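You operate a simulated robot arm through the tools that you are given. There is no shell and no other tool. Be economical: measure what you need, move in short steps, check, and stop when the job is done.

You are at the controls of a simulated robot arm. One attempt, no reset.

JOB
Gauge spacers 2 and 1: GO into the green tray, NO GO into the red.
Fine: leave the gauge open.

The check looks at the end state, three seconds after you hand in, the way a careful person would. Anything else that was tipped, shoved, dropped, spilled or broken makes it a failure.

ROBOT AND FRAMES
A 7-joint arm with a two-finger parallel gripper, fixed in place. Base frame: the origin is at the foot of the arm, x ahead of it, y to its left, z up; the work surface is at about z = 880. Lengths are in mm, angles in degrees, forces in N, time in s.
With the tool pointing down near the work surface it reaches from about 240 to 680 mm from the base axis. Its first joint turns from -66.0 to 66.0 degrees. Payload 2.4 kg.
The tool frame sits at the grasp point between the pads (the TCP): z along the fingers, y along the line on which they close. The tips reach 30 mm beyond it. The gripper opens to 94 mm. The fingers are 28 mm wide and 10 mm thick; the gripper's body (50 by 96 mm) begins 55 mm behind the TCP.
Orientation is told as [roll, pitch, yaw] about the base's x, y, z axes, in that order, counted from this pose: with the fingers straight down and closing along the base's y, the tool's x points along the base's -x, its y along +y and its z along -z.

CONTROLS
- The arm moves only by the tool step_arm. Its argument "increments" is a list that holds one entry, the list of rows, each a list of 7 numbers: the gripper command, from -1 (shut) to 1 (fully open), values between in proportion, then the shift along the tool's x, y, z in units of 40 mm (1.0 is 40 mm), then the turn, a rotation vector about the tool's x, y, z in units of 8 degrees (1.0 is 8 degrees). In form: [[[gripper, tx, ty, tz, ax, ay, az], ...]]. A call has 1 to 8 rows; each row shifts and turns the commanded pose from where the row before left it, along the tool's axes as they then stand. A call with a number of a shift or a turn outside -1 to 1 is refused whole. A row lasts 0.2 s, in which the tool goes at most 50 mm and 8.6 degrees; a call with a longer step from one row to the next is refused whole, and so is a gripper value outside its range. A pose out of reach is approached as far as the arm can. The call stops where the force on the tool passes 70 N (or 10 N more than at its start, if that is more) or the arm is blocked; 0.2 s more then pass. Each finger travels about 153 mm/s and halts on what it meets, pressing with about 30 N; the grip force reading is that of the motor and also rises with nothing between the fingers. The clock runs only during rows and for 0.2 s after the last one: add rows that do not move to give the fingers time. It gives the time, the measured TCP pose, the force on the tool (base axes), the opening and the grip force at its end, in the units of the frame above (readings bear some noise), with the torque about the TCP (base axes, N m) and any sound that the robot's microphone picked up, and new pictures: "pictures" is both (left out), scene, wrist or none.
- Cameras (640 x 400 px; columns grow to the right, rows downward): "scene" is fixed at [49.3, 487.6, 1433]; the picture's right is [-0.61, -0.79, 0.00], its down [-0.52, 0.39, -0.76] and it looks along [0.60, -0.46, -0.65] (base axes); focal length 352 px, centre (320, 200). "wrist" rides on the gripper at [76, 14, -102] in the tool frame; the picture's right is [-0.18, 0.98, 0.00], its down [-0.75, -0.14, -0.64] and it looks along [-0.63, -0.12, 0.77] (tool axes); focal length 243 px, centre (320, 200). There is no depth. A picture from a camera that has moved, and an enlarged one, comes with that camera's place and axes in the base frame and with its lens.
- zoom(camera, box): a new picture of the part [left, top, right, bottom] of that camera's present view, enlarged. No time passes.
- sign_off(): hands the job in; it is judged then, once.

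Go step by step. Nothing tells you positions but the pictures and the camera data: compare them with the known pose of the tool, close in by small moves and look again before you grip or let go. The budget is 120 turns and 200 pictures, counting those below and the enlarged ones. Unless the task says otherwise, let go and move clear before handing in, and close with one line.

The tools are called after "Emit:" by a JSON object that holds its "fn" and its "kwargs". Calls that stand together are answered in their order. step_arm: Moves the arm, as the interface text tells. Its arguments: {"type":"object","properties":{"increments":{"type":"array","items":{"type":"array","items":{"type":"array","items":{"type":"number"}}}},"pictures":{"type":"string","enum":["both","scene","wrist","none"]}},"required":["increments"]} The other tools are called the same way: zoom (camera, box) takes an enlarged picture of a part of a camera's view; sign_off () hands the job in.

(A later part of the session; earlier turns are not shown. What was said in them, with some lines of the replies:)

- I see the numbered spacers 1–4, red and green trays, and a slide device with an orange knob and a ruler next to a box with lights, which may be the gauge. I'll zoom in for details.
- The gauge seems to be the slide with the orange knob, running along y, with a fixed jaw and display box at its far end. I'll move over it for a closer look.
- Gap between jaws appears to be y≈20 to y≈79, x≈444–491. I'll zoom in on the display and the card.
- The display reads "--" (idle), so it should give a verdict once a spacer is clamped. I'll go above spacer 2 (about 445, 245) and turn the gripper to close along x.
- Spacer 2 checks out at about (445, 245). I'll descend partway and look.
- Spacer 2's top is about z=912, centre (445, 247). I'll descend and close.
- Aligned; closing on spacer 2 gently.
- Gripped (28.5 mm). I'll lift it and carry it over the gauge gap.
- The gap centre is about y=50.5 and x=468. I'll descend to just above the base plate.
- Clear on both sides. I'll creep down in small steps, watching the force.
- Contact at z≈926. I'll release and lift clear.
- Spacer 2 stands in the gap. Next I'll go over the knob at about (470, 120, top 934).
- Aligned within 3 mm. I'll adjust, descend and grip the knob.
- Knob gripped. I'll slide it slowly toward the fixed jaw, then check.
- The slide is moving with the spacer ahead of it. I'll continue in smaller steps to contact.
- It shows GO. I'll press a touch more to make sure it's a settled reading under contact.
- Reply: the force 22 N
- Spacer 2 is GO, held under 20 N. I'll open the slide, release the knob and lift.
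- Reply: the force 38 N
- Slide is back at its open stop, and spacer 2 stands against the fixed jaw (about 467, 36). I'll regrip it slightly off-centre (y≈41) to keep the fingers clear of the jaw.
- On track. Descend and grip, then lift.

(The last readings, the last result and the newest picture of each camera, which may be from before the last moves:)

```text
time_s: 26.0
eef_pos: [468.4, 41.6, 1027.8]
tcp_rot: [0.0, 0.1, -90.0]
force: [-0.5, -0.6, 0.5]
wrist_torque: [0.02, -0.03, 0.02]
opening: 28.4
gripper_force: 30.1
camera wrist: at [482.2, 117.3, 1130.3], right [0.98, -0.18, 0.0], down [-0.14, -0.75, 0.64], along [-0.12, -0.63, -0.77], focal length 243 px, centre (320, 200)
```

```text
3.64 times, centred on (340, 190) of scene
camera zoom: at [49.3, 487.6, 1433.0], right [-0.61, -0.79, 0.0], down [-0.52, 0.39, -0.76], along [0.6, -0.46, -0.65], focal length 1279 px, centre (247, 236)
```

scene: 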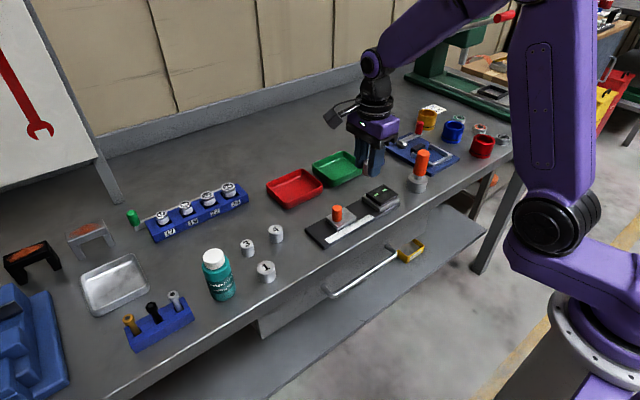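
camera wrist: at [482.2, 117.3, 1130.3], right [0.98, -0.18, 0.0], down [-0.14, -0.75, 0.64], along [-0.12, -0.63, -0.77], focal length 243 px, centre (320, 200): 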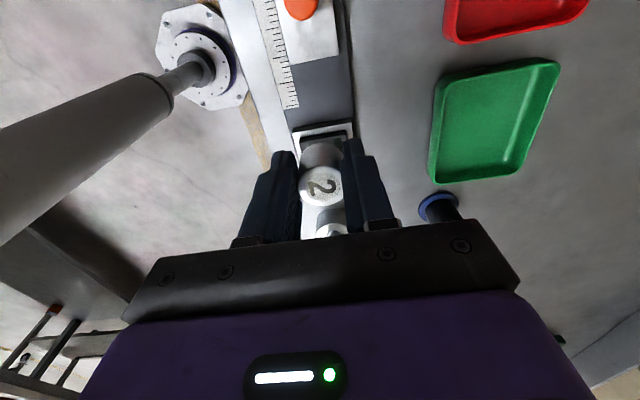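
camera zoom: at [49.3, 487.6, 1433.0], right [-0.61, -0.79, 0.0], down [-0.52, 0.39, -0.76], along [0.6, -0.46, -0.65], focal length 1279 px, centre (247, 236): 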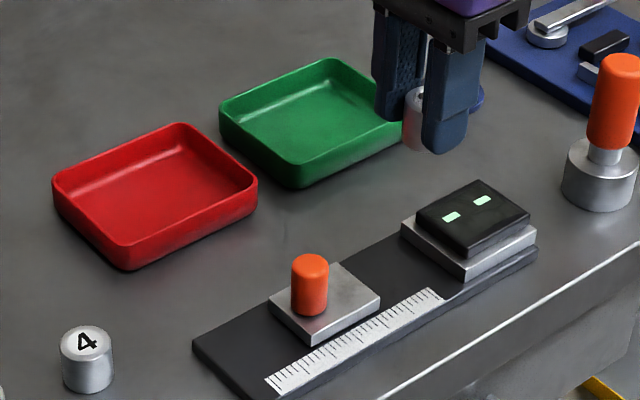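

Spacer 2 is held. I'll carry it over the green tray (about x 571–669, y −65 to 45), aiming for (615, −28).

Emit:
{"fn": "step_arm", "kwargs": {"increments": [[[-0.5, -0.44, 0.92, 0, 0, 0, 0], [-0.5, -0.44, 0.92, 0, 0, 0, 0], [-0.5, -0.44, 0.92, 0, 0, 0, 0], [-0.5, -0.44, 0.92, 0, 0, 0, 0], [-0.5, 0, 0, 0.7, 0, 0, 0], [-0.5, 0, 0, 0.7, 0, 0, 0], [-0.5, 0, 0, 0, 0, 0, 0]]], "pictures": "both"}}

Emit:
{"fn": "zoom", "kwargs": {"camera": "scene", "box": [260, 120, 420, 220]}}

```text
time_s: 27.6
eef_pos: [615.6, -30.3, 970.6]
tcp_rot: [0.0, 0.0, -90.1]
force: [0.2, 1.0, -1.5]
wrist_torque: [0.0, -0.01, -0.04]
opening: 28.7
gripper_force: 30.0
camera wrist: at [630.2, 46.6, 1073.6], right [0.98, -0.18, 0.0], down [-0.14, -0.75, 0.64], along [-0.12, -0.63, -0.77], focal length 243 px, centre (320, 200)
```

scene: 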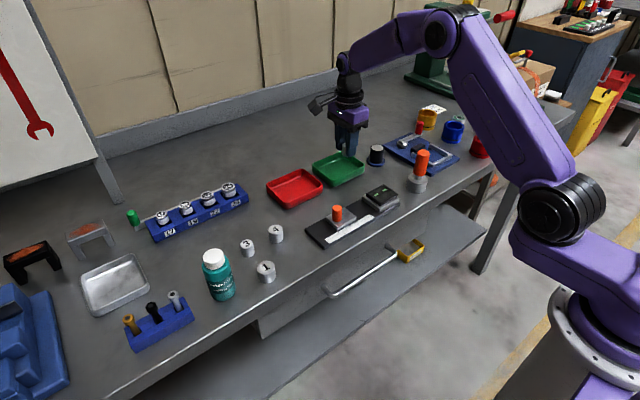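
wrist: 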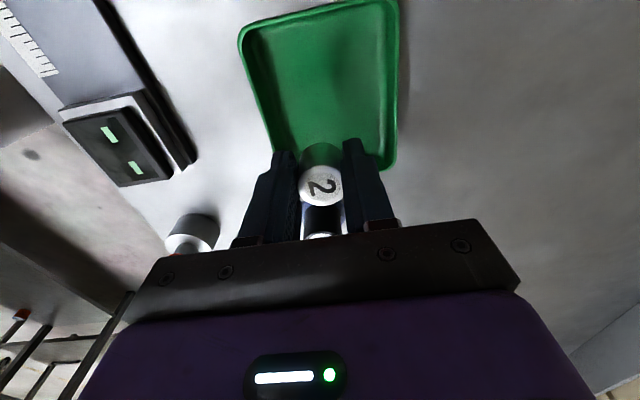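

```text
4.00 times, centred on (340, 170) of scene
camera zoom: at [49.4, 487.6, 1433.0], right [-0.61, -0.79, 0.0], down [-0.52, 0.39, -0.76], along [0.6, -0.46, -0.65], focal length 1407 px, centre (240, 320)
```

zoom: 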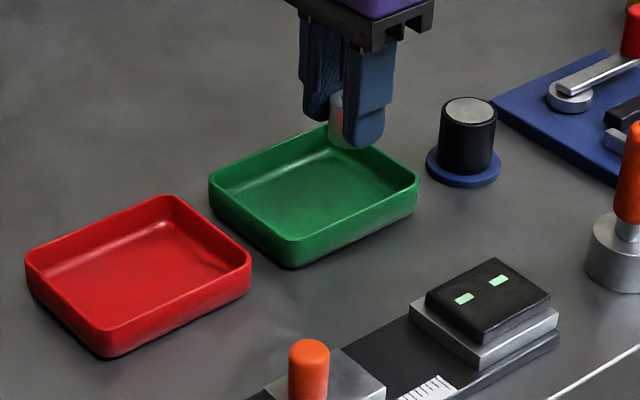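

Tray centre is about (625, −13). I'll shift x by +9 and descend.

Emit:
{"fn": "step_arm", "kwargs": {"increments": [[[-0.5, 0.05, 0.22, 0, 0, 0, 0], [-0.5, 0, 0, 0.5, 0, 0, 0], [-0.5, 0, 0, 0.4, 0, 0, 0], [-0.5, 0, 0, 0, 0, 0, 0]]], "pictures": "wrist"}}

Emit:
{"fn": "zoom", "kwargs": {"camera": "scene", "box": [300, 120, 400, 200]}}

```text
time_s: 28.6
eef_pos: [623.0, -24.9, 935.0]
tcp_rot: [0.0, 0.0, -90.1]
force: [0.0, -1.5, -0.6]
wrist_torque: [0.02, -0.02, -0.02]
opening: 28.5
gripper_force: 29.9
camera wrist: at [637.6, 50.8, 1037.2], right [0.98, -0.18, 0.0], down [-0.14, -0.75, 0.64], along [-0.12, -0.63, -0.77], focal length 243 px, centre (320, 200)
```

wrist: 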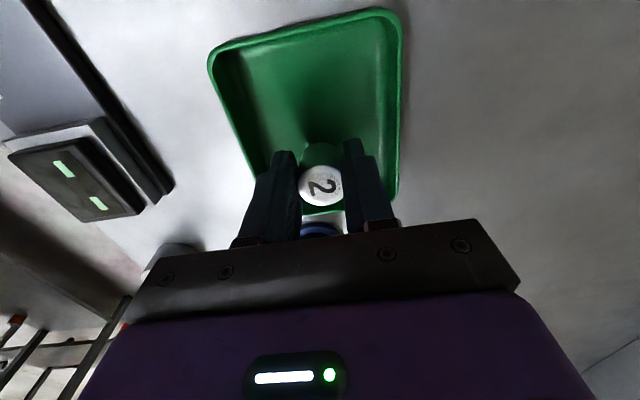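

```text
5.00 times, centred on (350, 160) of scene
camera zoom: at [49.4, 487.6, 1433.0], right [-0.61, -0.79, 0.0], down [-0.52, 0.39, -0.76], along [0.6, -0.46, -0.65], focal length 1759 px, centre (170, 400)
```

zoom: 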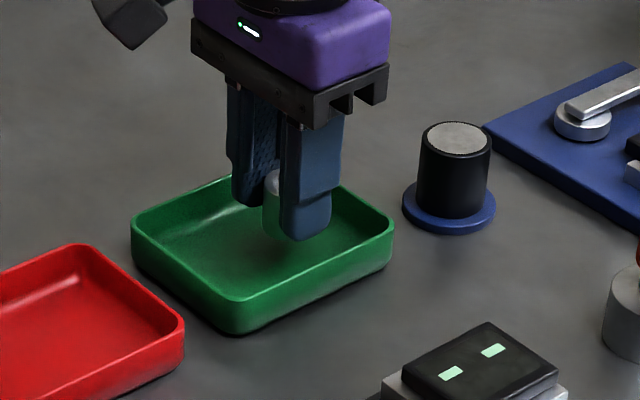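

Well inside the tray. I'll creep down to the floor.

Emit:
{"fn": "step_arm", "kwargs": {"increments": [[[-0.5, -0.1, 0, 0.1, 0, 0, 0], [-0.5, 0, 0, 0.07, 0, 0, 0], [-0.5, 0, 0, 0.05, 0, 0, 0], [-0.5, 0, 0, 0, 0, 0, 0]]], "pictures": "none"}}

Emit:
{"fn": "step_arm", "kwargs": {"increments": [[[-0.5, 0, 0, 0.05, 0, 0, 0], [-0.5, 0, 0, 0, 0, 0, 0]]], "pictures": "wrist"}}

```text
time_s: 29.6
eef_pos: [623.6, -29.5, 925.9]
tcp_rot: [0.1, 0.0, -89.9]
force: [-0.1, -0.3, -0.7]
wrist_torque: [-0.01, 0.01, 0.01]
opening: 28.5
gripper_force: 29.7
```

```text
time_s: 30.2
eef_pos: [623.9, -32.4, 923.0]
tcp_rot: [-0.1, 0.1, -90.0]
force: [0.2, 0.6, -0.7]
wrist_torque: [0.01, -0.04, 0.02]
opening: 28.4
gripper_force: 30.6
camera wrist: at [637.7, 45.3, 1026.5], right [0.98, -0.18, 0.0], down [-0.14, -0.75, 0.64], along [-0.12, -0.63, -0.77], focal length 243 px, centre (320, 200)
```

wrist: 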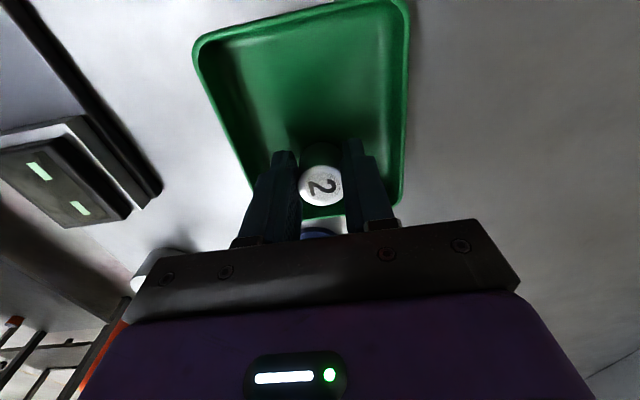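

Emit:
{"fn": "step_arm", "kwargs": {"increments": [[[-0.5, 0, 0, 0.04, 0, 0, 0], [-0.5, 0, 0, 0, 0, 0, 0]]], "pictures": "none"}}

```text
time_s: 30.8
eef_pos: [624.5, -30.3, 922.8]
tcp_rot: [0.0, 0.0, -89.9]
force: [0.6, 0.0, -0.8]
wrist_torque: [-0.05, -0.04, -0.01]
opening: 28.3
gripper_force: 29.9
```

Still no contact; another small step down.

Emit:
{"fn": "step_arm", "kwargs": {"increments": [[[-0.5, 0, 0, 0.04, 0, 0, 0], [-0.5, 0, 0, 0, 0, 0, 0]]], "pictures": "none"}}

```text
time_s: 31.4
eef_pos: [623.4, -31.1, 922.2]
tcp_rot: [0.1, 0.0, -90.0]
force: [-3.3, 1.0, 12.1]
wrist_torque: [-0.05, 0.12, -0.05]
opening: 28.2
gripper_force: 30.3
```

Contact with the tray floor. Release and lift.

Emit:
{"fn": "step_arm", "kwargs": {"increments": [[[-0.5, 0, 0, -0.03, 0, 0, 0], [-0.25, 0, 0, 0, 0, 0, 0], [-0.1, 0, 0, 0, 0, 0, 0], [-0.1, 0, 0, 0, 0, 0, 0], [-0.1, 0, 0, -0.8, 0, 0, 0], [-0.1, 0, 0, -0.8, 0, 0, 0], [-0.1, 0, 0, -0.8, 0, 0, 0]]], "pictures": "both"}}

Emit:
{"fn": "zoom", "kwargs": {"camera": "scene", "box": [260, 120, 420, 220]}}

```text
time_s: 33.0
eef_pos: [624.9, -31.3, 1017.6]
tcp_rot: [-0.1, 0.0, -90.0]
force: [-0.3, 0.5, 0.3]
wrist_torque: [0.0, 0.01, -0.01]
opening: 42.2
gripper_force: 0.0
camera wrist: at [639.5, 45.4, 1120.1], right [0.98, -0.18, 0.0], down [-0.14, -0.75, 0.64], along [-0.12, -0.63, -0.77], focal length 243 px, centre (320, 200)
```

scene: 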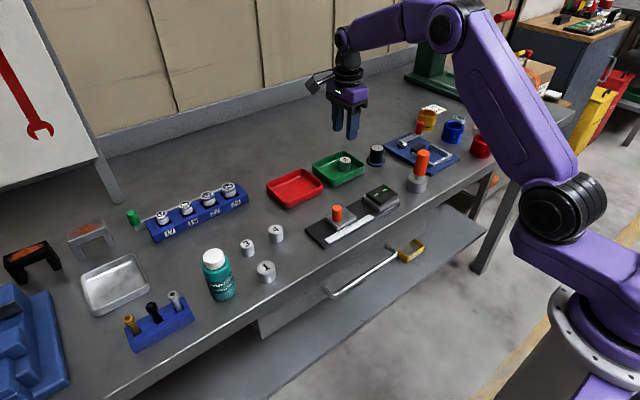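
wrist: 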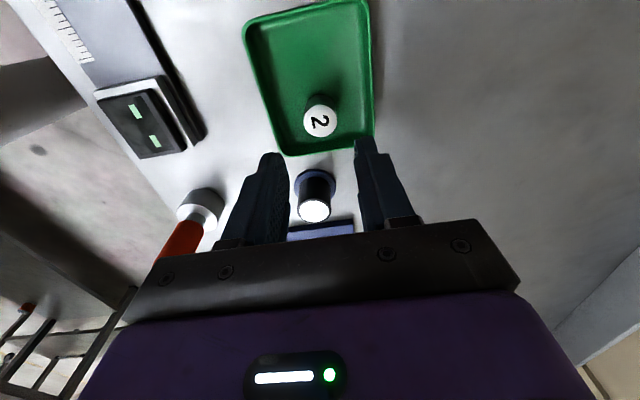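

```text
4.00 times, centred on (340, 170) of scene
camera zoom: at [49.3, 487.6, 1433.0], right [-0.61, -0.79, 0.0], down [-0.52, 0.39, -0.76], along [0.6, -0.46, -0.65], focal length 1407 px, centre (240, 320)
```

zoom: 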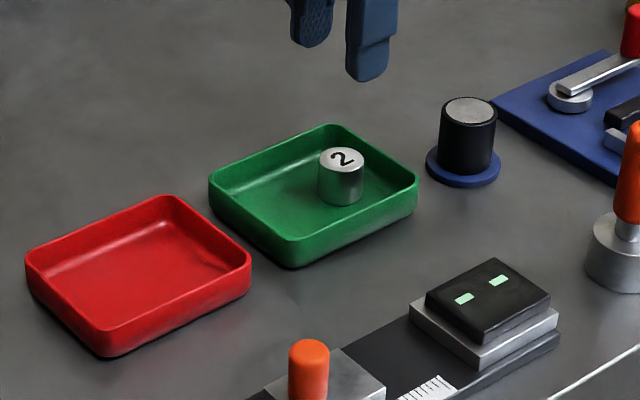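

Spacer 2 stands in the green tray. Next is spacer 1 at about (445, 312); the bottle top is around z 974, so the camera housing should clear it by some 30 mm. I'll stop a bit short and look.

Emit:
{"fn": "step_arm", "kwargs": {"increments": [[[0.3, 0.95, -0.5, 0, 0, 0, 0], [0.3, 0.95, -0.5, 0, 0, 0, 0], [0.3, 0.95, -0.5, 0, 0, 0, 0], [0.3, 0.95, -0.5, 0, 0, 0, 0], [0.3, 0.95, -0.5, 0, 0, 0, 0], [0.3, 0.95, -0.5, 0, 0, 0, 0], [0.3, 0.95, -0.5, 0, 0, 0, 0], [0.3, 0.95, -0.5, 0, 0, 0, 0]]], "pictures": "none"}}

Emit:
{"fn": "step_arm", "kwargs": {"increments": [[[0.3, 0.85, -0.5, 0, 0, 0, 0], [0.3, 0, 0, 0, 0, 0, 0]]], "pictures": "both"}}

Emit:
{"fn": "zoom", "kwargs": {"camera": "scene", "box": [190, 190, 320, 300]}}

```text
time_s: 34.8
eef_pos: [463.4, 273.4, 1016.8]
tcp_rot: [0.1, 0.0, -90.0]
force: [-0.9, 0.6, 0.0]
wrist_torque: [0.0, -0.01, -0.03]
opening: 61.2
gripper_force: 0.1
```

```text
time_s: 35.4
eef_pos: [443.7, 306.9, 1018.2]
tcp_rot: [0.1, 0.0, -90.0]
force: [0.2, 0.0, 0.2]
wrist_torque: [-0.02, -0.01, -0.01]
opening: 60.8
gripper_force: 0.0
camera wrist: at [458.2, 383.5, 1120.3], right [0.98, -0.18, 0.0], down [-0.14, -0.75, 0.64], along [-0.12, -0.63, -0.77], focal length 243 px, centre (320, 200)
```

scene: 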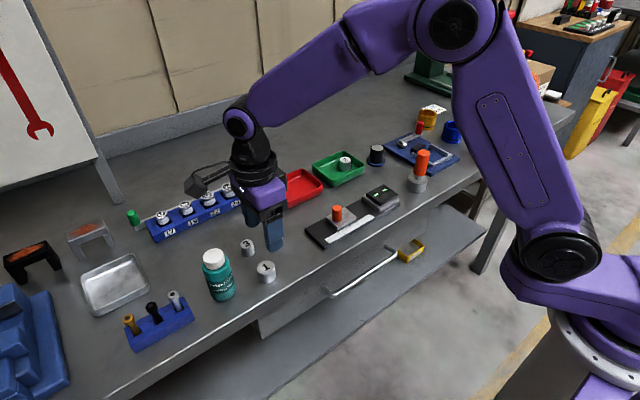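
wrist: 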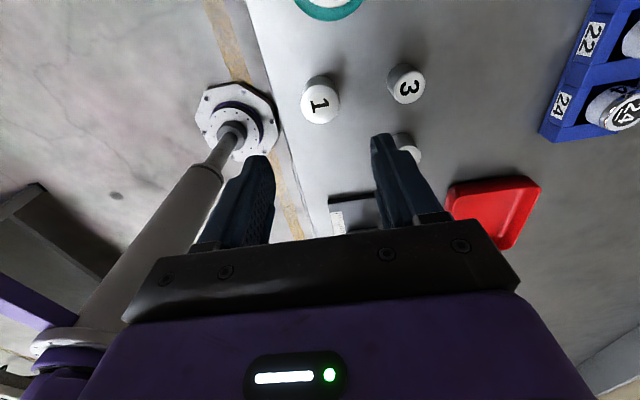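

```text
3.64 times, centred on (255, 245) of scene
camera zoom: at [49.3, 487.6, 1433.0], right [-0.61, -0.79, 0.0], down [-0.52, 0.39, -0.76], along [0.6, -0.46, -0.65], focal length 1279 px, centre (556, 36)
```

zoom: 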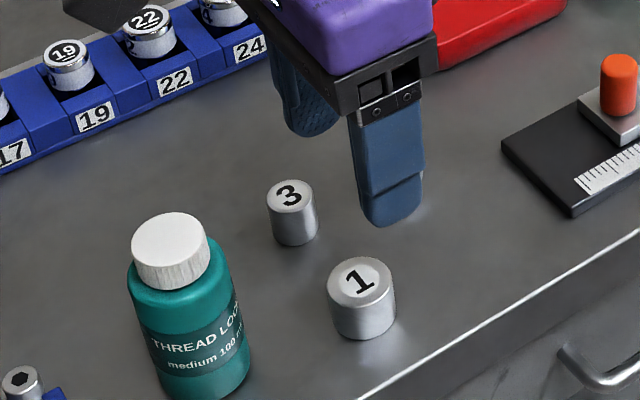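

Spacer 1 at about (445, 313). Moving over and descending partway.

Emit:
{"fn": "step_arm", "kwargs": {"increments": [[[0.3, 0.15, 0.02, 0.5, 0, 0, 0], [0.3, 0, 0, 0.8, 0, 0, 0], [0.3, 0, 0, 0, 0, 0, 0]]], "pictures": "both"}}

Emit:
{"fn": "zoom", "kwargs": {"camera": "scene", "box": [190, 190, 320, 300]}}

```text
time_s: 36.2
eef_pos: [446.1, 314.5, 966.8]
tcp_rot: [0.0, -0.1, -90.0]
force: [0.6, -0.5, -0.6]
wrist_torque: [-0.01, -0.01, -0.02]
opening: 61.1
gripper_force: 0.0
camera wrist: at [459.0, 391.1, 1068.6], right [0.98, -0.18, 0.0], down [-0.14, -0.75, 0.64], along [-0.12, -0.63, -0.77], focal length 243 px, centre (320, 200)
```

scene: 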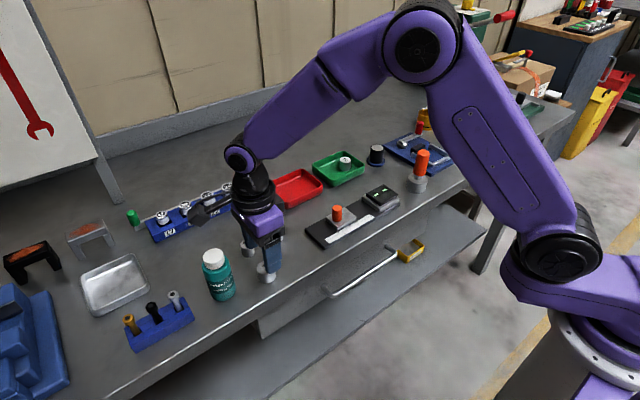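
wrist: 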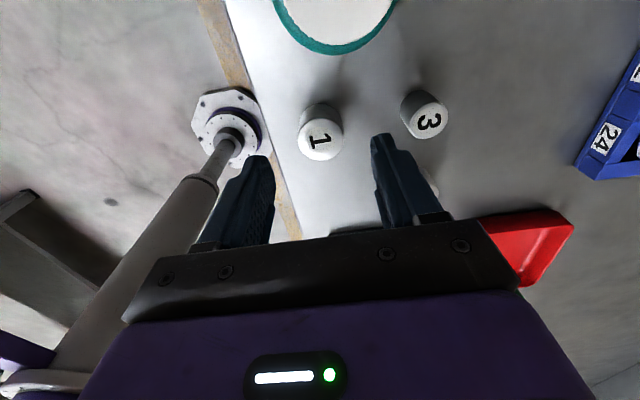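

```text
3.64 times, centred on (255, 245) of scene
camera zoom: at [49.3, 487.6, 1433.0], right [-0.61, -0.79, 0.0], down [-0.52, 0.39, -0.76], along [0.6, -0.46, -0.65], focal length 1279 px, centre (556, 36)
```

zoom: 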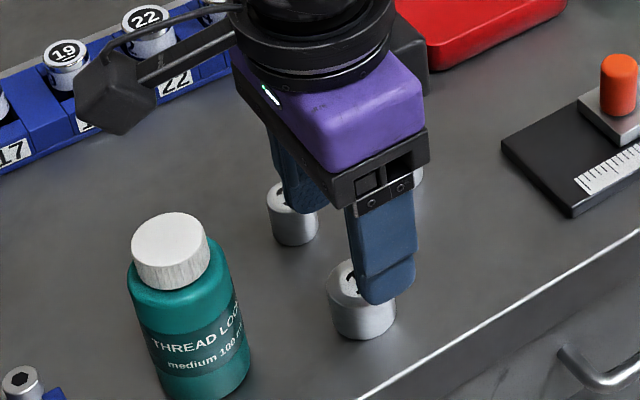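

Clearance over the bottle (cap ≈ z 970, housing bottom would be ≈ 1007) is fine. I'll descend to z≈920 and grip.

Emit:
{"fn": "step_arm", "kwargs": {"increments": [[[0.3, 0.02, -0.02, 0.6, 0, 0, 0], [0.3, 0, 0, 0.55, 0, 0, 0], [0.3, 0, 0, 0, 0, 0, 0]]], "pictures": "wrist"}}

Emit:
{"fn": "zoom", "kwargs": {"camera": "scene", "box": [190, 190, 320, 300]}}

```text
time_s: 37.0
eef_pos: [443.5, 313.9, 922.3]
tcp_rot: [0.0, 0.0, -90.1]
force: [-0.1, -0.2, 0.5]
wrist_torque: [-0.02, 0.04, -0.02]
opening: 61.2
gripper_force: 0.1
camera wrist: at [457.1, 390.6, 1023.4], right [0.98, -0.18, 0.0], down [-0.14, -0.75, 0.64], along [-0.12, -0.63, -0.77], focal length 243 px, centre (320, 200)
```

wrist: 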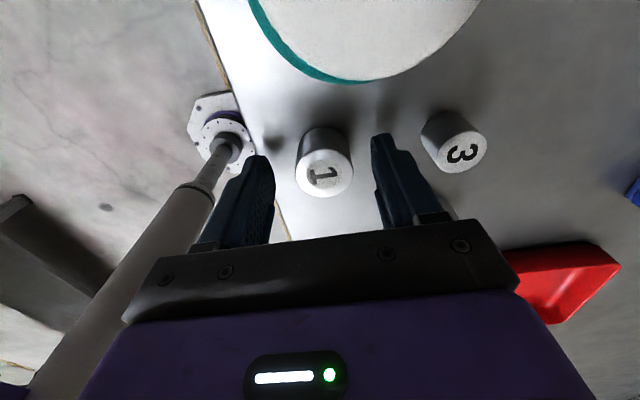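

```text
3.64 times, centred on (255, 245) of scene
camera zoom: at [49.3, 487.6, 1433.0], right [-0.61, -0.79, 0.0], down [-0.52, 0.39, -0.76], along [0.6, -0.46, -0.65], focal length 1279 px, centre (556, 36)
```

zoom: 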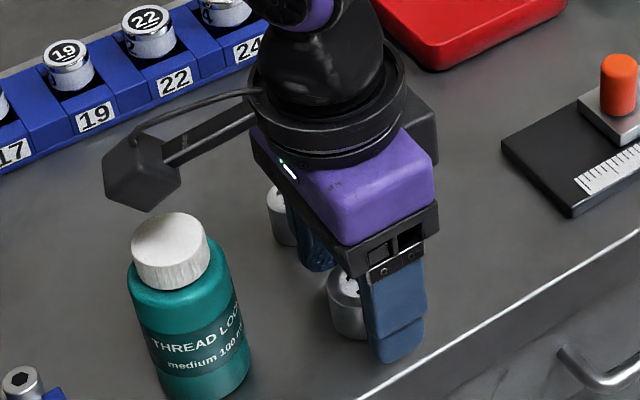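

Clear of the bottle. Closing on spacer 1, then lifting.

Emit:
{"fn": "step_arm", "kwargs": {"increments": [[[0.1, 0.03, 0.03, 0, 0, 0, 0], [-0.2, 0, 0, 0, 0, 0, 0], [-0.35, 0, 0, 0, 0, 0, 0], [-0.35, 0, 0, 0, 0, 0, 0], [-0.35, 0, 0, -0.5, 0, 0, 0], [-0.35, 0, 0, -1, 0, 0, 0], [-0.35, 0, 0, -0.8, 0, 0, 0]]], "pictures": "wrist"}}

Emit:
{"fn": "zoom", "kwargs": {"camera": "scene", "box": [190, 180, 320, 300]}}

```text
time_s: 38.6
eef_pos: [445.2, 314.9, 1012.3]
tcp_rot: [0.0, 0.0, -90.1]
force: [-0.1, 0.2, -0.2]
wrist_torque: [0.0, -0.02, 0.01]
opening: 32.6
gripper_force: 30.2
camera wrist: at [459.9, 390.9, 1114.7], right [0.98, -0.18, 0.0], down [-0.14, -0.75, 0.64], along [-0.12, -0.63, -0.77], focal length 243 px, centre (320, 200)
```

wrist: 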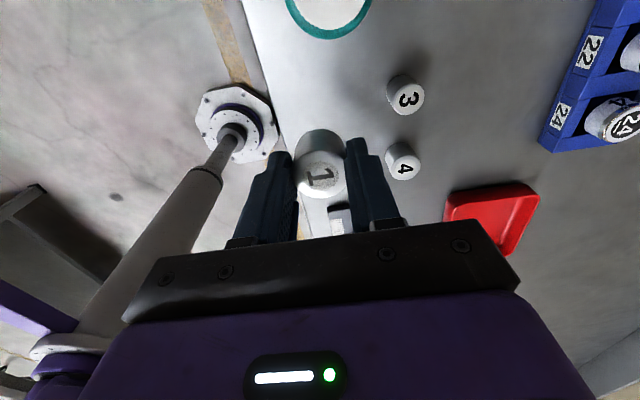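

```text
3.33 times, centred on (255, 240) of scene
camera zoom: at [49.4, 487.6, 1433.0], right [-0.61, -0.79, 0.0], down [-0.52, 0.39, -0.76], along [0.6, -0.46, -0.65], focal length 1173 px, centre (537, 67)
```

zoom: 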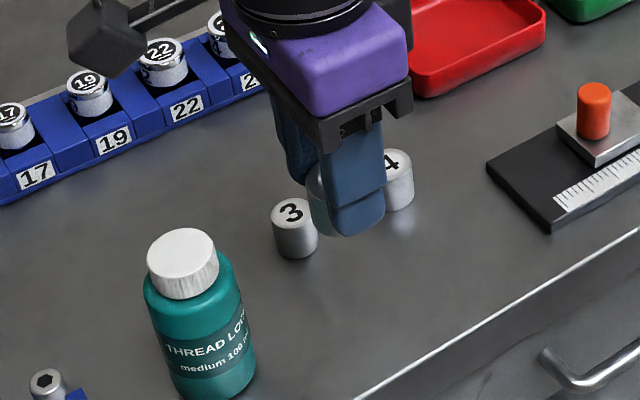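

Gripped (32.6 mm). Carrying spacer 1 to above the gauge gap.

Emit:
{"fn": "step_arm", "kwargs": {"increments": [[[-0.35, -0.95, 0.08, 0, 0, 0, 0], [-0.35, -0.95, 0.08, 0, 0, 0, 0], [-0.35, -0.95, 0.08, 0, 0, 0, 0], [-0.35, -0.95, 0.08, 0, 0, 0, 0], [-0.35, -0.95, 0.08, 0, 0, 0, 0], [-0.35, -0.95, 0.08, 0, 0, 0, 0], [-0.35, -0.95, 0.08, 0, 0, 0, 0], [-0.35, 0, 0, 0.8, 0, 0, 0]]], "pictures": "wrist"}}

Emit:
{"fn": "zoom", "kwargs": {"camera": "scene", "box": [310, 155, 420, 245]}}

```text
time_s: 40.4
eef_pos: [468.4, 47.9, 981.0]
tcp_rot: [0.0, 0.0, -90.1]
force: [0.6, 0.0, -0.5]
wrist_torque: [0.02, -0.01, -0.02]
opening: 32.0
gripper_force: 29.8
camera wrist: at [482.5, 124.6, 1083.2], right [0.98, -0.18, 0.0], down [-0.14, -0.75, 0.64], along [-0.12, -0.63, -0.77], focal length 243 px, centre (320, 200)
```

wrist: 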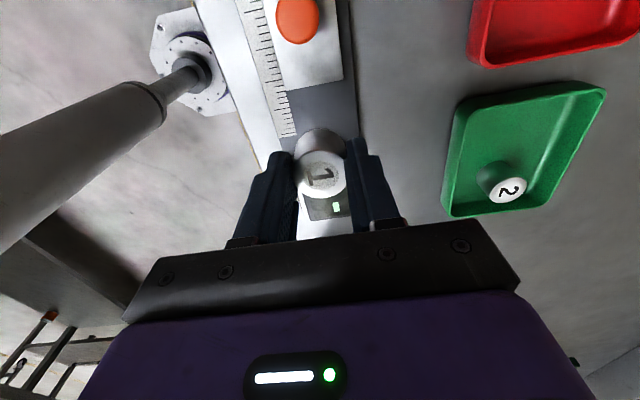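

```text
4.44 times, centred on (365, 200) of scene
camera zoom: at [49.4, 487.6, 1433.0], right [-0.61, -0.79, 0.0], down [-0.52, 0.39, -0.76], along [0.6, -0.46, -0.65], focal length 1564 px, centre (120, 200)
```

zoom: 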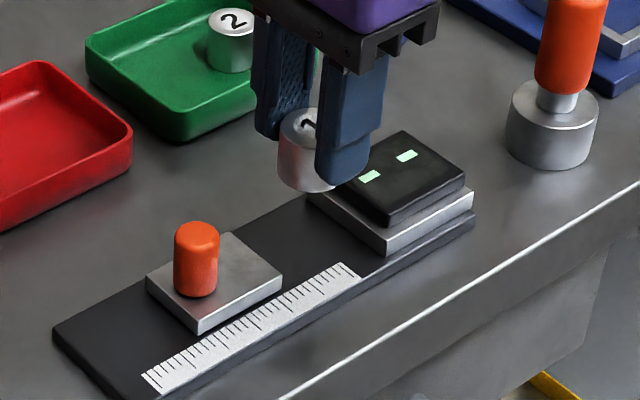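

Spacer centred near y=48; shifting +2 and descending to just above the base.

Emit:
{"fn": "step_arm", "kwargs": {"increments": [[[-0.35, 0.05, 0, 0.5, 0, 0, 0], [-0.35, 0, 0, 0.55, 0, 0, 0], [-0.35, 0, 0, 0, 0, 0, 0]]], "pictures": "wrist"}}

Emit:
{"fn": "zoom", "kwargs": {"camera": "scene", "box": [310, 165, 420, 245]}}

```text
time_s: 41.2
eef_pos: [467.4, 51.1, 938.8]
tcp_rot: [0.0, 0.0, -90.1]
force: [-0.6, 0.7, -0.7]
wrist_torque: [-0.03, 0.01, 0.0]
opening: 32.4
gripper_force: 29.5
camera wrist: at [481.2, 126.8, 1040.2], right [0.98, -0.18, 0.0], down [-0.14, -0.75, 0.64], along [-0.12, -0.63, -0.77], focal length 243 px, centre (320, 200)
```

wrist: 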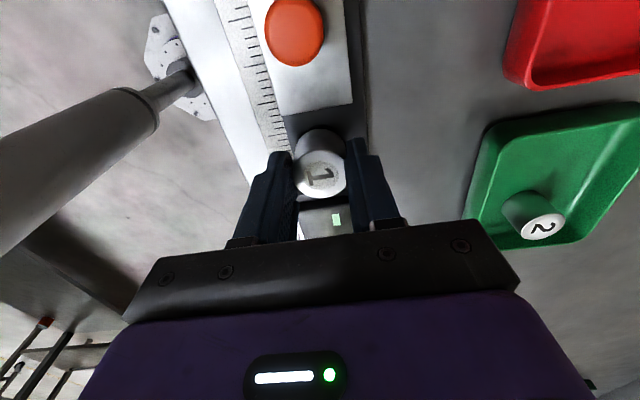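

```text
5.00 times, centred on (365, 205) of scene
camera zoom: at [49.4, 487.6, 1433.0], right [-0.61, -0.79, 0.0], down [-0.52, 0.39, -0.76], along [0.6, -0.46, -0.65], focal length 1759 px, centre (95, 175)
```

zoom: 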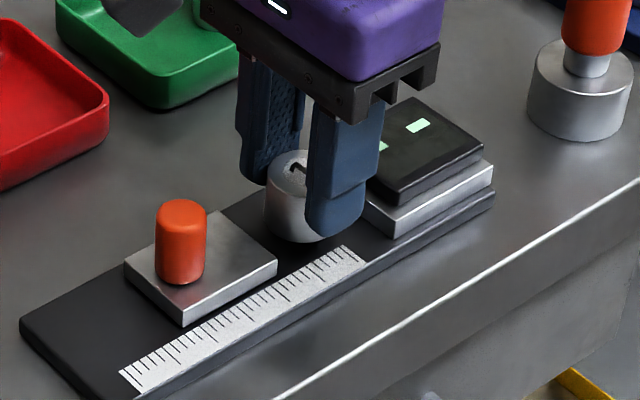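

Fits with room both sides. Creeping down to contact.

Emit:
{"fn": "step_arm", "kwargs": {"increments": [[[-0.35, 0, 0, 0.07, 0, 0, 0], [-0.35, 0, 0, 0.05, 0, 0, 0], [-0.35, 0, 0, 0, 0, 0, 0]]], "pictures": "none"}}

Emit:
{"fn": "step_arm", "kwargs": {"increments": [[[-0.35, 0, 0, 0.04, 0, 0, 0], [-0.35, 0, 0, 0, 0, 0, 0]]], "pictures": "none"}}

```text
time_s: 42.0
eef_pos: [466.5, 51.7, 933.2]
tcp_rot: [0.0, 0.0, -90.0]
force: [-0.1, -0.3, -0.2]
wrist_torque: [-0.03, 0.0, 0.02]
opening: 32.4
gripper_force: 30.0
```

```text
time_s: 42.6
eef_pos: [467.2, 51.7, 932.3]
tcp_rot: [0.1, 0.0, -90.0]
force: [0.6, -0.4, -0.8]
wrist_torque: [0.0, -0.02, -0.03]
opening: 32.4
gripper_force: 30.1
```

Emit:
{"fn": "step_arm", "kwargs": {"increments": [[[-0.35, 0, 0, 0.03, 0, 0, 0], [-0.35, 0, 0, 0, 0, 0, 0]]], "pictures": "none"}}

```text
time_s: 43.2
eef_pos: [468.2, 50.6, 931.8]
tcp_rot: [0.2, 0.0, -90.0]
force: [-3.4, -0.9, 18.7]
wrist_torque: [-0.06, 0.17, -0.02]
opening: 32.5
gripper_force: 30.2
```

Contact. Release, lift, and move back over the knob.

Emit:
{"fn": "step_arm", "kwargs": {"increments": [[[-0.35, 0, 0, -0.03, 0, 0, 0], [-0.1, 0, 0, 0, 0, 0, 0], [0.06, 0, 0, 0, 0, 0, 0], [0.06, 0, 0, 0, 0, 0, 0], [0.06, 0, 0, -1, 0, 0, 0], [0.06, 0, 0, -0.8, 0, 0, 0], [0.06, 0.9, 0.02, 0, 0, 0, 0], [0.06, 0.88, 0.02, 0, 0, 0, 0]]], "pictures": "wrist"}}

Emit:
{"fn": "zoom", "kwargs": {"camera": "scene", "box": [310, 155, 420, 245]}}

```text
time_s: 45.0
eef_pos: [467.8, 123.8, 1005.7]
tcp_rot: [0.0, 0.1, -90.0]
force: [0.7, 0.6, -0.1]
wrist_torque: [0.02, -0.01, 0.03]
opening: 49.9
gripper_force: 0.0
camera wrist: at [482.5, 198.4, 1107.9], right [0.98, -0.18, 0.0], down [-0.14, -0.75, 0.64], along [-0.12, -0.63, -0.77], focal length 243 px, centre (320, 200)
```

wrist: 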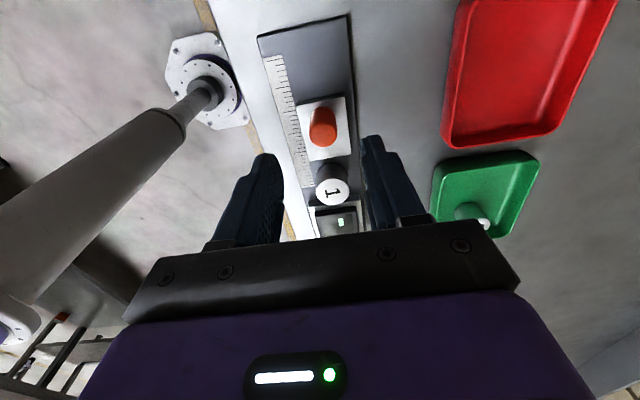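

```text
4.44 times, centred on (365, 200) of scene
camera zoom: at [49.4, 487.6, 1433.0], right [-0.61, -0.79, 0.0], down [-0.52, 0.39, -0.76], along [0.6, -0.46, -0.65], focal length 1564 px, centre (120, 200)
```

zoom: 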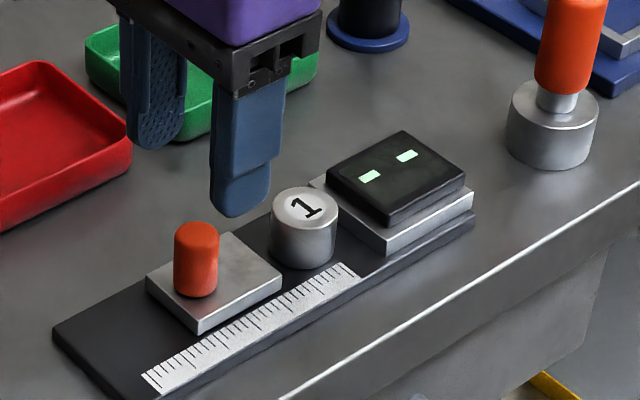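

Knob at (470, 123); descend and grip.

Emit:
{"fn": "step_arm", "kwargs": {"increments": [[[0.06, 0, 0.03, 0.8, 0, 0, 0], [0.06, 0, 0, 0.6, 0, 0, 0], [0.06, 0, 0, 0.27, 0, 0, 0], [0.06, 0, 0, 0, 0, 0, 0], [-0.4, 0, 0, 0, 0, 0, 0], [-0.8, 0, 0, 0, 0, 0, 0], [-0.8, 0, 0, 0, 0, 0, 0], [-0.8, 0, 0, 0, 0, 0, 0]]], "pictures": "none"}}

Emit:
{"fn": "zoom", "kwargs": {"camera": "scene", "box": [310, 165, 420, 245]}}

```text
time_s: 46.8
eef_pos: [470.0, 120.9, 937.1]
tcp_rot: [0.0, 0.1, -89.9]
force: [6.2, 0.1, -7.2]
wrist_torque: [0.19, 0.33, 0.07]
opening: 21.4
gripper_force: 45.4
```

```text
5.00 times, centred on (365, 205) of scene
camera zoom: at [49.6, 487.6, 1433.0], right [-0.61, -0.79, 0.0], down [-0.52, 0.39, -0.76], along [0.6, -0.46, -0.65], focal length 1759 px, centre (95, 175)
```

zoom: 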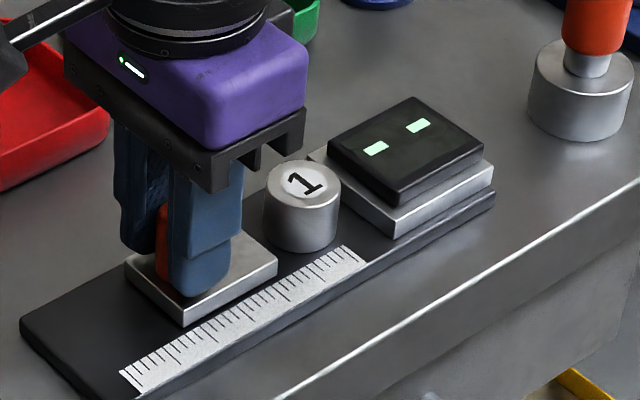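

Sliding the jaw toward spacer 1; expected contact near y≈95.

Emit:
{"fn": "step_arm", "kwargs": {"increments": [[[-0.8, -0.1, 0, 0, 0, 0, 0], [-0.8, -0.1, 0, 0, 0, 0, 0], [-0.8, -0.1, 0, 0, 0, 0, 0], [-0.8, -0.1, 0, 0, 0, 0, 0], [-0.8, -0.1, 0, 0, 0, 0, 0], [-0.8, -0.05, 0, 0, 0, 0, 0], [-0.8, 0, 0, 0, 0, 0, 0]]], "pictures": "none"}}

Emit:
{"fn": "step_arm", "kwargs": {"increments": [[[-0.8, -0.025, 0, 0, 0, 0, 0], [-0.8, -0.025, 0, 0, 0, 0, 0], [-0.8, -0.025, 0, 0, 0, 0, 0], [-0.8, 0, 0, 0, 0, 0, 0]]], "pictures": "none"}}

Emit:
{"fn": "zoom", "kwargs": {"camera": "scene", "box": [310, 165, 420, 245]}}

```text
time_s: 48.4
eef_pos: [470.0, 99.5, 936.8]
tcp_rot: [0.0, 0.1, -90.0]
force: [1.3, 0.4, -25.8]
wrist_torque: [0.26, -0.48, 0.04]
opening: 21.7
gripper_force: 45.2
```

```text
time_s: 49.4
eef_pos: [469.4, 97.3, 937.0]
tcp_rot: [0.0, 0.0, -90.0]
force: [4.4, 0.1, -35.8]
wrist_torque: [0.35, -0.54, 0.06]
opening: 21.4
gripper_force: 45.0
```

```text
5.00 times, centred on (365, 205) of scene
camera zoom: at [50.0, 487.7, 1432.9], right [-0.61, -0.79, 0.0], down [-0.52, 0.39, -0.76], along [0.6, -0.46, -0.65], focal length 1759 px, centre (95, 175)
```

zoom: 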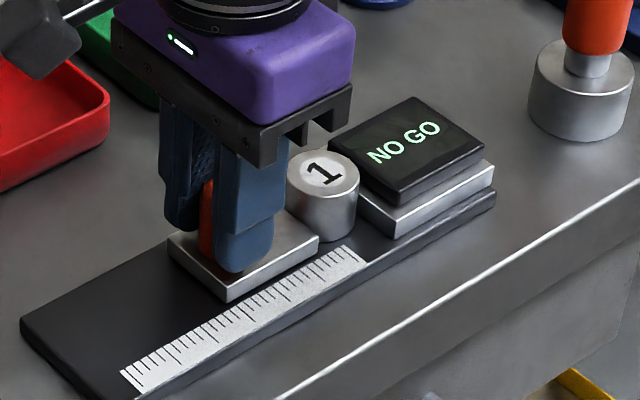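

NO GO, but not firmly pressed yet. I'll relieve the vertical strain and press slightly more to confirm.

Emit:
{"fn": "step_arm", "kwargs": {"increments": [[[-0.8, -0.025, 0, 0.03, 0, 0, 0], [-0.8, -0.025, 0, 0, 0, 0, 0], [-0.8, -0.02, 0, 0, 0, 0, 0], [-0.8, 0, 0, 0, 0, 0, 0]]], "pictures": "none"}}

Emit:
{"fn": "zoom", "kwargs": {"camera": "scene", "box": [310, 165, 420, 245]}}

```text
time_s: 50.4
eef_pos: [468.9, 97.5, 937.9]
tcp_rot: [0.2, 0.1, -89.8]
force: [-4.3, 18.0, 18.1]
wrist_torque: [0.05, 0.71, 0.06]
opening: 21.5
gripper_force: 44.7
```

```text
5.00 times, centred on (365, 205) of scene
camera zoom: at [48.9, 488.0, 1432.9], right [-0.61, -0.79, 0.0], down [-0.52, 0.39, -0.76], along [0.6, -0.46, -0.65], focal length 1759 px, centre (95, 175)
```

zoom: 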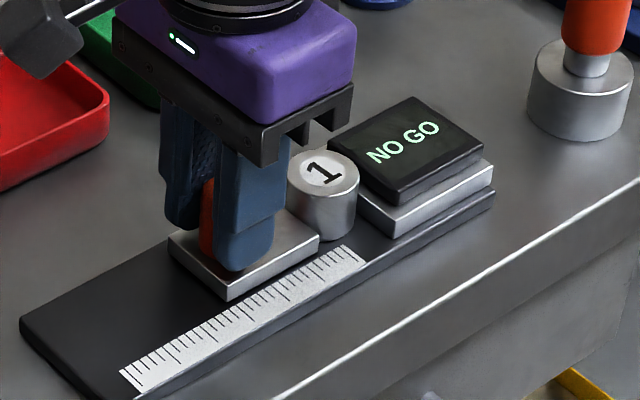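

Spacer 1 is confirmed NO GO under contact. Opening the slide, releasing the knob, lifting.

Emit:
{"fn": "step_arm", "kwargs": {"increments": [[[-0.8, 0.1, 0, 0, 0, 0, 0], [-0.8, 0.15, 0, 0, 0, 0, 0], [-0.8, 0.15, 0, 0, 0, 0, 0], [-0.8, 0.15, 0, 0, 0, 0, 0], [-0.8, 0.12, 0, 0, 0, 0, 0], [-0.8, 0, 0, 0, 0, 0, 0]]], "pictures": "none"}}

Emit:
{"fn": "step_arm", "kwargs": {"increments": [[[-0.4, 0, 0, 0, 0, 0, 0], [0.06, 0, 0, 0, 0, 0, 0], [0.06, 0, 0, 0, 0, 0, 0], [0.06, 0, 0, -0.8, 0, 0, 0], [0.06, 0, 0, -0.8, 0, 0, 0], [0.06, -1, 0, -0.2, 0, 0, 0], [0.06, -0.85, 0, 0, 0, 0, 0], [0.06, 0, 0, 0, 0, 0, 0]]], "pictures": "wrist"}}

Emit:
{"fn": "zoom", "kwargs": {"camera": "scene", "box": [310, 165, 420, 245]}}

```text
time_s: 51.8
eef_pos: [469.7, 121.5, 935.2]
tcp_rot: [0.0, 0.0, -90.0]
force: [-12.0, -1.4, 37.6]
wrist_torque: [-0.12, 0.58, -0.13]
opening: 21.5
gripper_force: 45.2
```

```text
time_s: 53.6
eef_pos: [470.5, 46.7, 1008.2]
tcp_rot: [-0.1, 0.0, -90.0]
force: [-0.3, -0.2, 0.1]
wrist_torque: [-0.06, -0.03, -0.01]
opening: 50.2
gripper_force: 0.1
camera wrist: at [485.0, 122.8, 1109.8], right [0.98, -0.18, 0.0], down [-0.14, -0.75, 0.64], along [-0.12, -0.63, -0.77], focal length 243 px, centre (320, 200)
```

wrist: 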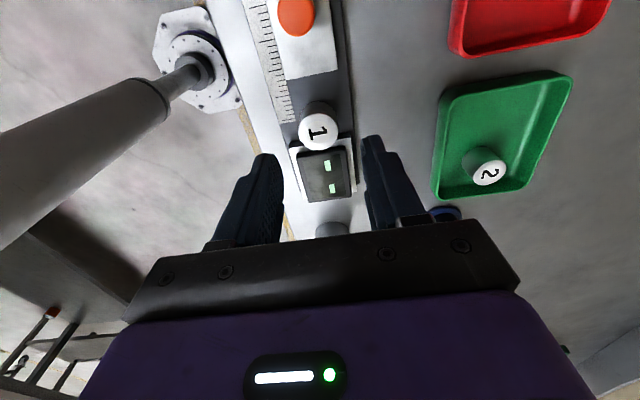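

```text
5.00 times, centred on (365, 205) of scene
camera zoom: at [49.4, 487.6, 1433.0], right [-0.61, -0.79, 0.0], down [-0.52, 0.39, -0.76], along [0.6, -0.46, -0.65], focal length 1759 px, centre (95, 175)
```

zoom: 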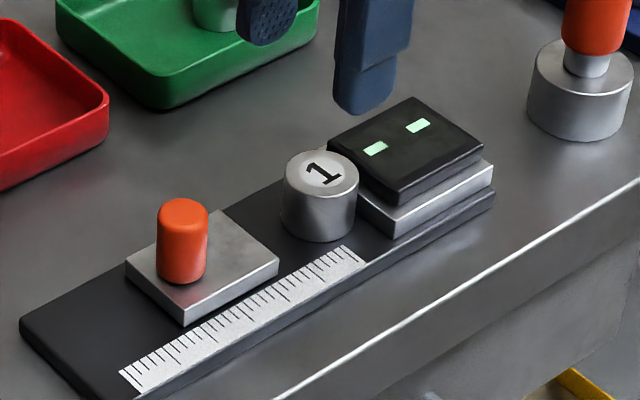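

Gauge open, spacer 1 at about (468, 39). Descending to regrip at y≈42.

Emit:
{"fn": "step_arm", "kwargs": {"increments": [[[0.06, -0.12, -0.06, 0.6, 0, 0, 0], [0.06, 0, 0, 0.8, 0, 0, 0], [0.06, 0, 0, 0, 0, 0, 0]]], "pictures": "wrist"}}

Emit:
{"fn": "zoom", "kwargs": {"camera": "scene", "box": [310, 165, 420, 245]}}

```text
time_s: 54.4
eef_pos: [468.0, 41.2, 950.6]
tcp_rot: [0.0, 0.0, -90.0]
force: [0.3, 0.0, -0.1]
wrist_torque: [0.02, 0.01, -0.01]
opening: 49.6
gripper_force: 0.2
camera wrist: at [482.7, 118.5, 1053.8], right [0.98, -0.18, 0.0], down [-0.14, -0.75, 0.64], along [-0.12, -0.63, -0.77], focal length 243 px, centre (320, 200)
```

wrist: 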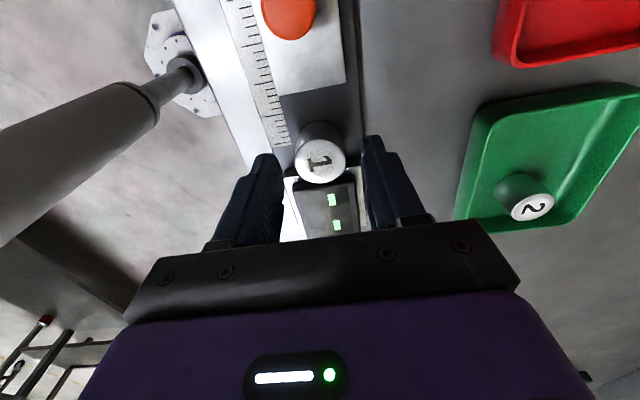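

```text
5.00 times, centred on (365, 205) of scene
camera zoom: at [49.4, 487.6, 1433.0], right [-0.61, -0.79, 0.0], down [-0.52, 0.39, -0.76], along [0.6, -0.46, -0.65], focal length 1759 px, centre (95, 175)
```

zoom: 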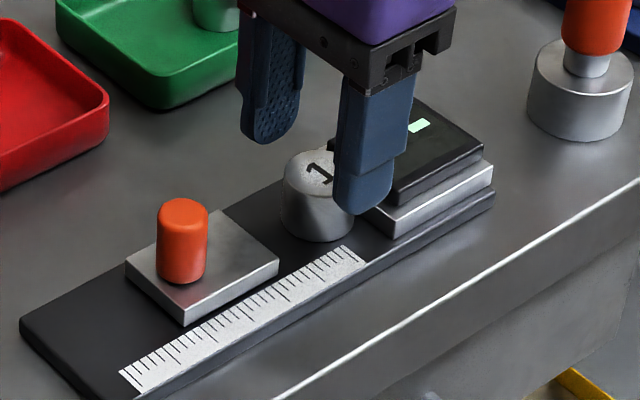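

Aligned. Descend, grip, lift.

Emit:
{"fn": "step_arm", "kwargs": {"increments": [[[0.06, 0.04, 0, 0.52, 0, 0, 0], [0.06, 0, 0, 0, 0, 0, 0], [-0.15, 0, 0, 0, 0, 0, 0], [-0.35, 0, 0, 0, 0, 0, 0], [-0.35, 0, 0, 0, 0, 0, 0], [-0.35, 0, 0, -0.5, 0, 0, 0], [-0.35, 0, 0, -1, 0, 0, 0], [-0.35, 0, 0, -0.5, 0, 0, 0]]], "pictures": "both"}}

Emit:
{"fn": "zoom", "kwargs": {"camera": "scene", "box": [250, 135, 410, 245]}}

```text
time_s: 56.2
eef_pos: [468.0, 44.7, 1010.6]
tcp_rot: [0.0, 0.0, -90.0]
force: [0.7, -0.7, -0.4]
wrist_torque: [0.0, -0.02, -0.01]
opening: 32.7
gripper_force: 30.3
camera wrist: at [481.8, 120.7, 1112.3], right [0.98, -0.18, 0.0], down [-0.14, -0.75, 0.64], along [-0.12, -0.63, -0.77], focal length 243 px, centre (320, 200)
```

scene: 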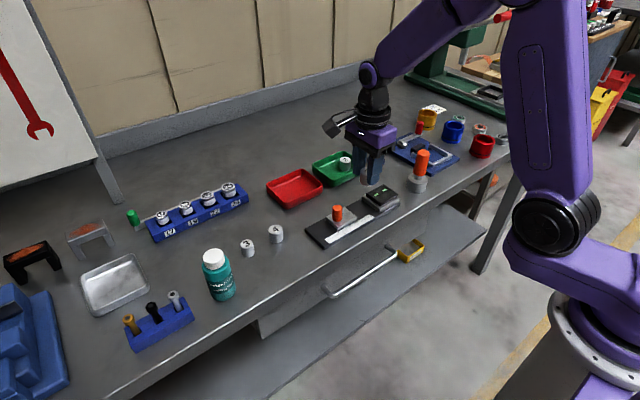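
wrist: 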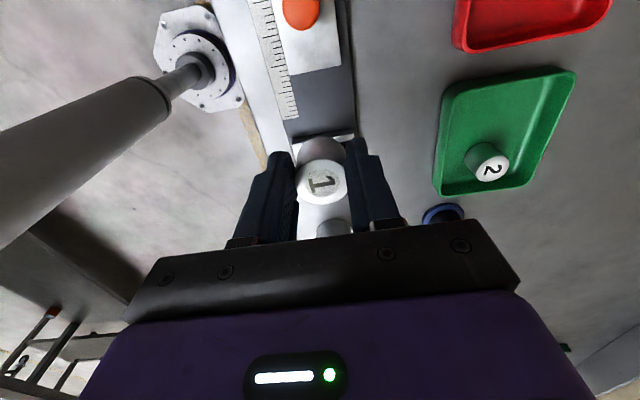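

```text
3.64 times, centred on (330, 190) of scene
camera zoom: at [49.4, 487.6, 1433.0], right [-0.61, -0.79, 0.0], down [-0.52, 0.39, -0.76], along [0.6, -0.46, -0.65], focal length 1279 px, centre (284, 236)
```

zoom: 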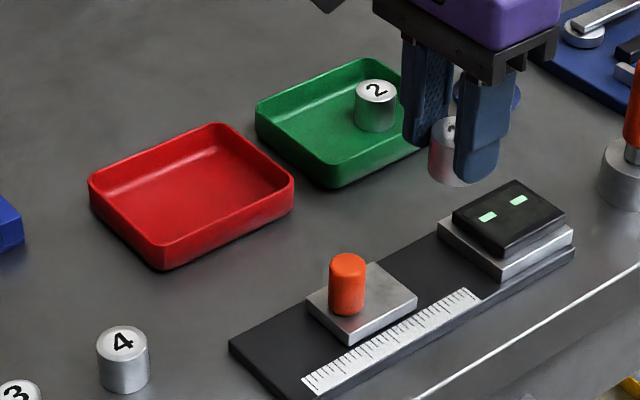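

Red tray centre is about (624, 126). Carrying spacer 1 there.

Emit:
{"fn": "step_arm", "kwargs": {"increments": [[[-0.35, 0.416, 0.78, 0, 0, 0, 0], [-0.35, 0.416, 0.78, 0, 0, 0, 0], [-0.35, 0.416, 0.78, 0, 0, 0, 0], [-0.35, 0.416, 0.78, 0, 0, 0, 0], [-0.35, 0.416, 0.78, 0, 0, 0, 0], [-0.35, 0, 0, 0.8, 0, 0, 0], [-0.35, 0, 0, 0.8, 0, 0, 0], [-0.35, 0, 0, 0, 0, 0, 0]]], "pictures": "wrist"}}

Emit:
{"fn": "zoom", "kwargs": {"camera": "scene", "box": [250, 120, 390, 220]}}

```text
time_s: 58.0
eef_pos: [622.3, 127.4, 948.2]
tcp_rot: [-0.1, 0.0, -90.0]
force: [0.1, -0.2, 0.0]
wrist_torque: [0.01, 0.01, -0.03]
opening: 32.4
gripper_force: 29.9
camera wrist: at [637.1, 204.0, 1051.1], right [0.98, -0.18, 0.0], down [-0.14, -0.75, 0.64], along [-0.12, -0.63, -0.77], focal length 243 px, centre (320, 200)
```

wrist: 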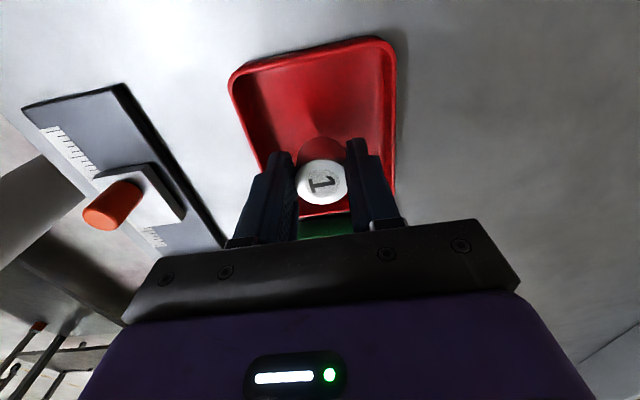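

```text
4.00 times, centred on (320, 170) of scene
camera zoom: at [49.4, 487.6, 1433.0], right [-0.61, -0.79, 0.0], down [-0.52, 0.39, -0.76], along [0.6, -0.46, -0.65], focal length 1407 px, centre (320, 320)
```

zoom: 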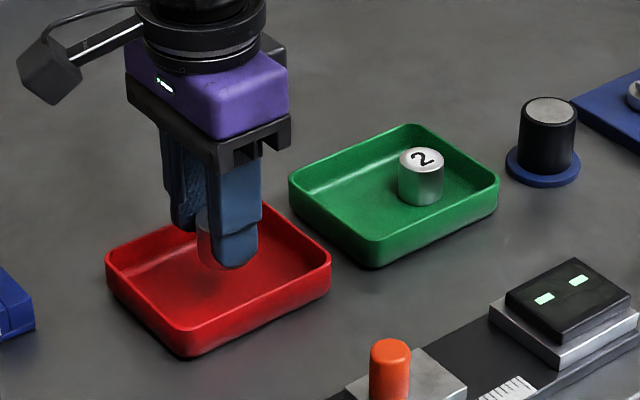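

Centred over the red tray. Descending to the floor.

Emit:
{"fn": "step_arm", "kwargs": {"increments": [[[-0.35, 0, 0, 0.35, 0, 0, 0], [-0.35, 0, 0, 0.15, 0, 0, 0], [-0.35, 0, 0, 0.05, 0, 0, 0], [-0.35, 0, 0, 0, 0, 0, 0]]], "pictures": "none"}}

Emit:
{"fn": "step_arm", "kwargs": {"increments": [[[-0.35, 0, 0, 0.04, 0, 0, 0], [-0.35, 0, 0, 0, 0, 0, 0]]], "pictures": "none"}}

```text
time_s: 59.0
eef_pos: [623.6, 127.0, 925.0]
tcp_rot: [-0.1, 0.0, -90.0]
force: [0.9, 0.2, -0.4]
wrist_torque: [0.04, -0.01, -0.01]
opening: 32.2
gripper_force: 29.9
```

```text
time_s: 59.6
eef_pos: [623.0, 127.9, 925.3]
tcp_rot: [0.1, 0.0, -90.1]
force: [-1.4, -0.4, 10.3]
wrist_torque: [-0.08, 0.05, -0.04]
opening: 32.3
gripper_force: 29.6
```

Contact with the tray floor. Release and lift clear.

Emit:
{"fn": "step_arm", "kwargs": {"increments": [[[-0.35, 0, 0, -0.02, 0, 0, 0], [-0.15, 0, 0, 0, 0, 0, 0], [-0.02, 0, 0, 0, 0, 0, 0], [-0.02, 0, 0, 0, 0, 0, 0], [-0.02, 0, 0, -0.8, 0, 0, 0], [-0.02, 0, 0, -1, 0, 0, 0], [-0.02, 0, 0, -1, 0, 0, 0], [-0.02, 0, 0, -1, 0, 0, 0]]], "pictures": "both"}}

Emit:
{"fn": "zoom", "kwargs": {"camera": "scene", "box": [220, 120, 420, 260]}}

```text
time_s: 61.4
eef_pos: [623.5, 128.3, 1077.1]
tcp_rot: [0.0, 0.1, -90.0]
force: [-0.3, -0.4, 0.2]
wrist_torque: [0.01, 0.0, -0.02]
opening: 46.0
gripper_force: 0.1
camera wrist: at [638.4, 204.8, 1178.9], right [0.98, -0.18, 0.0], down [-0.14, -0.75, 0.64], along [-0.12, -0.63, -0.77], focal length 243 px, centre (320, 200)
```

scene: 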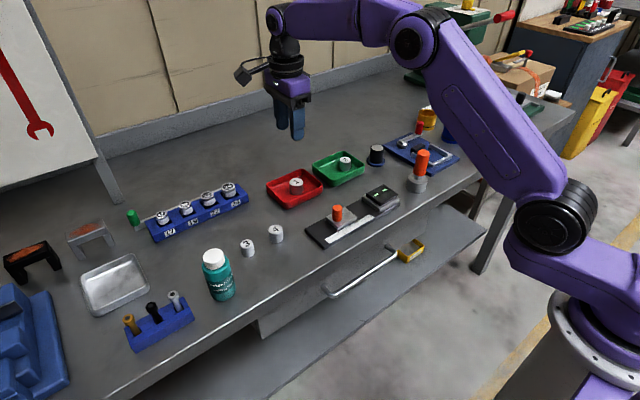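
wrist: 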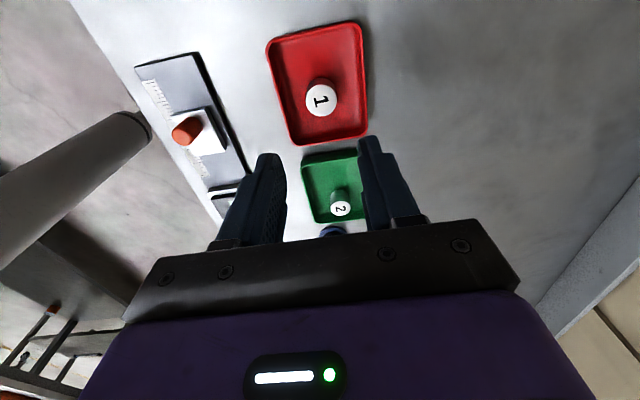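

```text
2.86 times, centred on (320, 190) of scene
camera zoom: at [49.3, 487.6, 1433.0], right [-0.61, -0.79, 0.0], down [-0.52, 0.39, -0.76], along [0.6, -0.46, -0.65], focal length 1005 px, centre (320, 229)
```

zoom: 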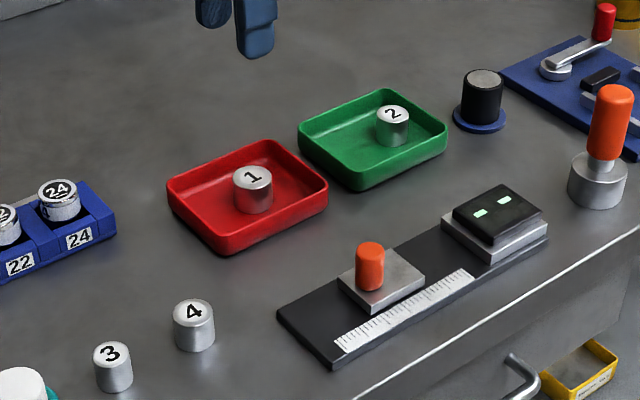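

Spacer 2 stands in the green tray and spacer 1 in the red. The gauge is open and empty, nothing else has moved, and the arm is clear, so I'm handing in.

Emit:
{"fn": "sign_off", "kwargs": {}}

```text
The job is handed in.
```

Spacer 2 gauged GO and is in the green tray, spacer 1 gauged NO GO and is in the red tray, and the gauge is left open.
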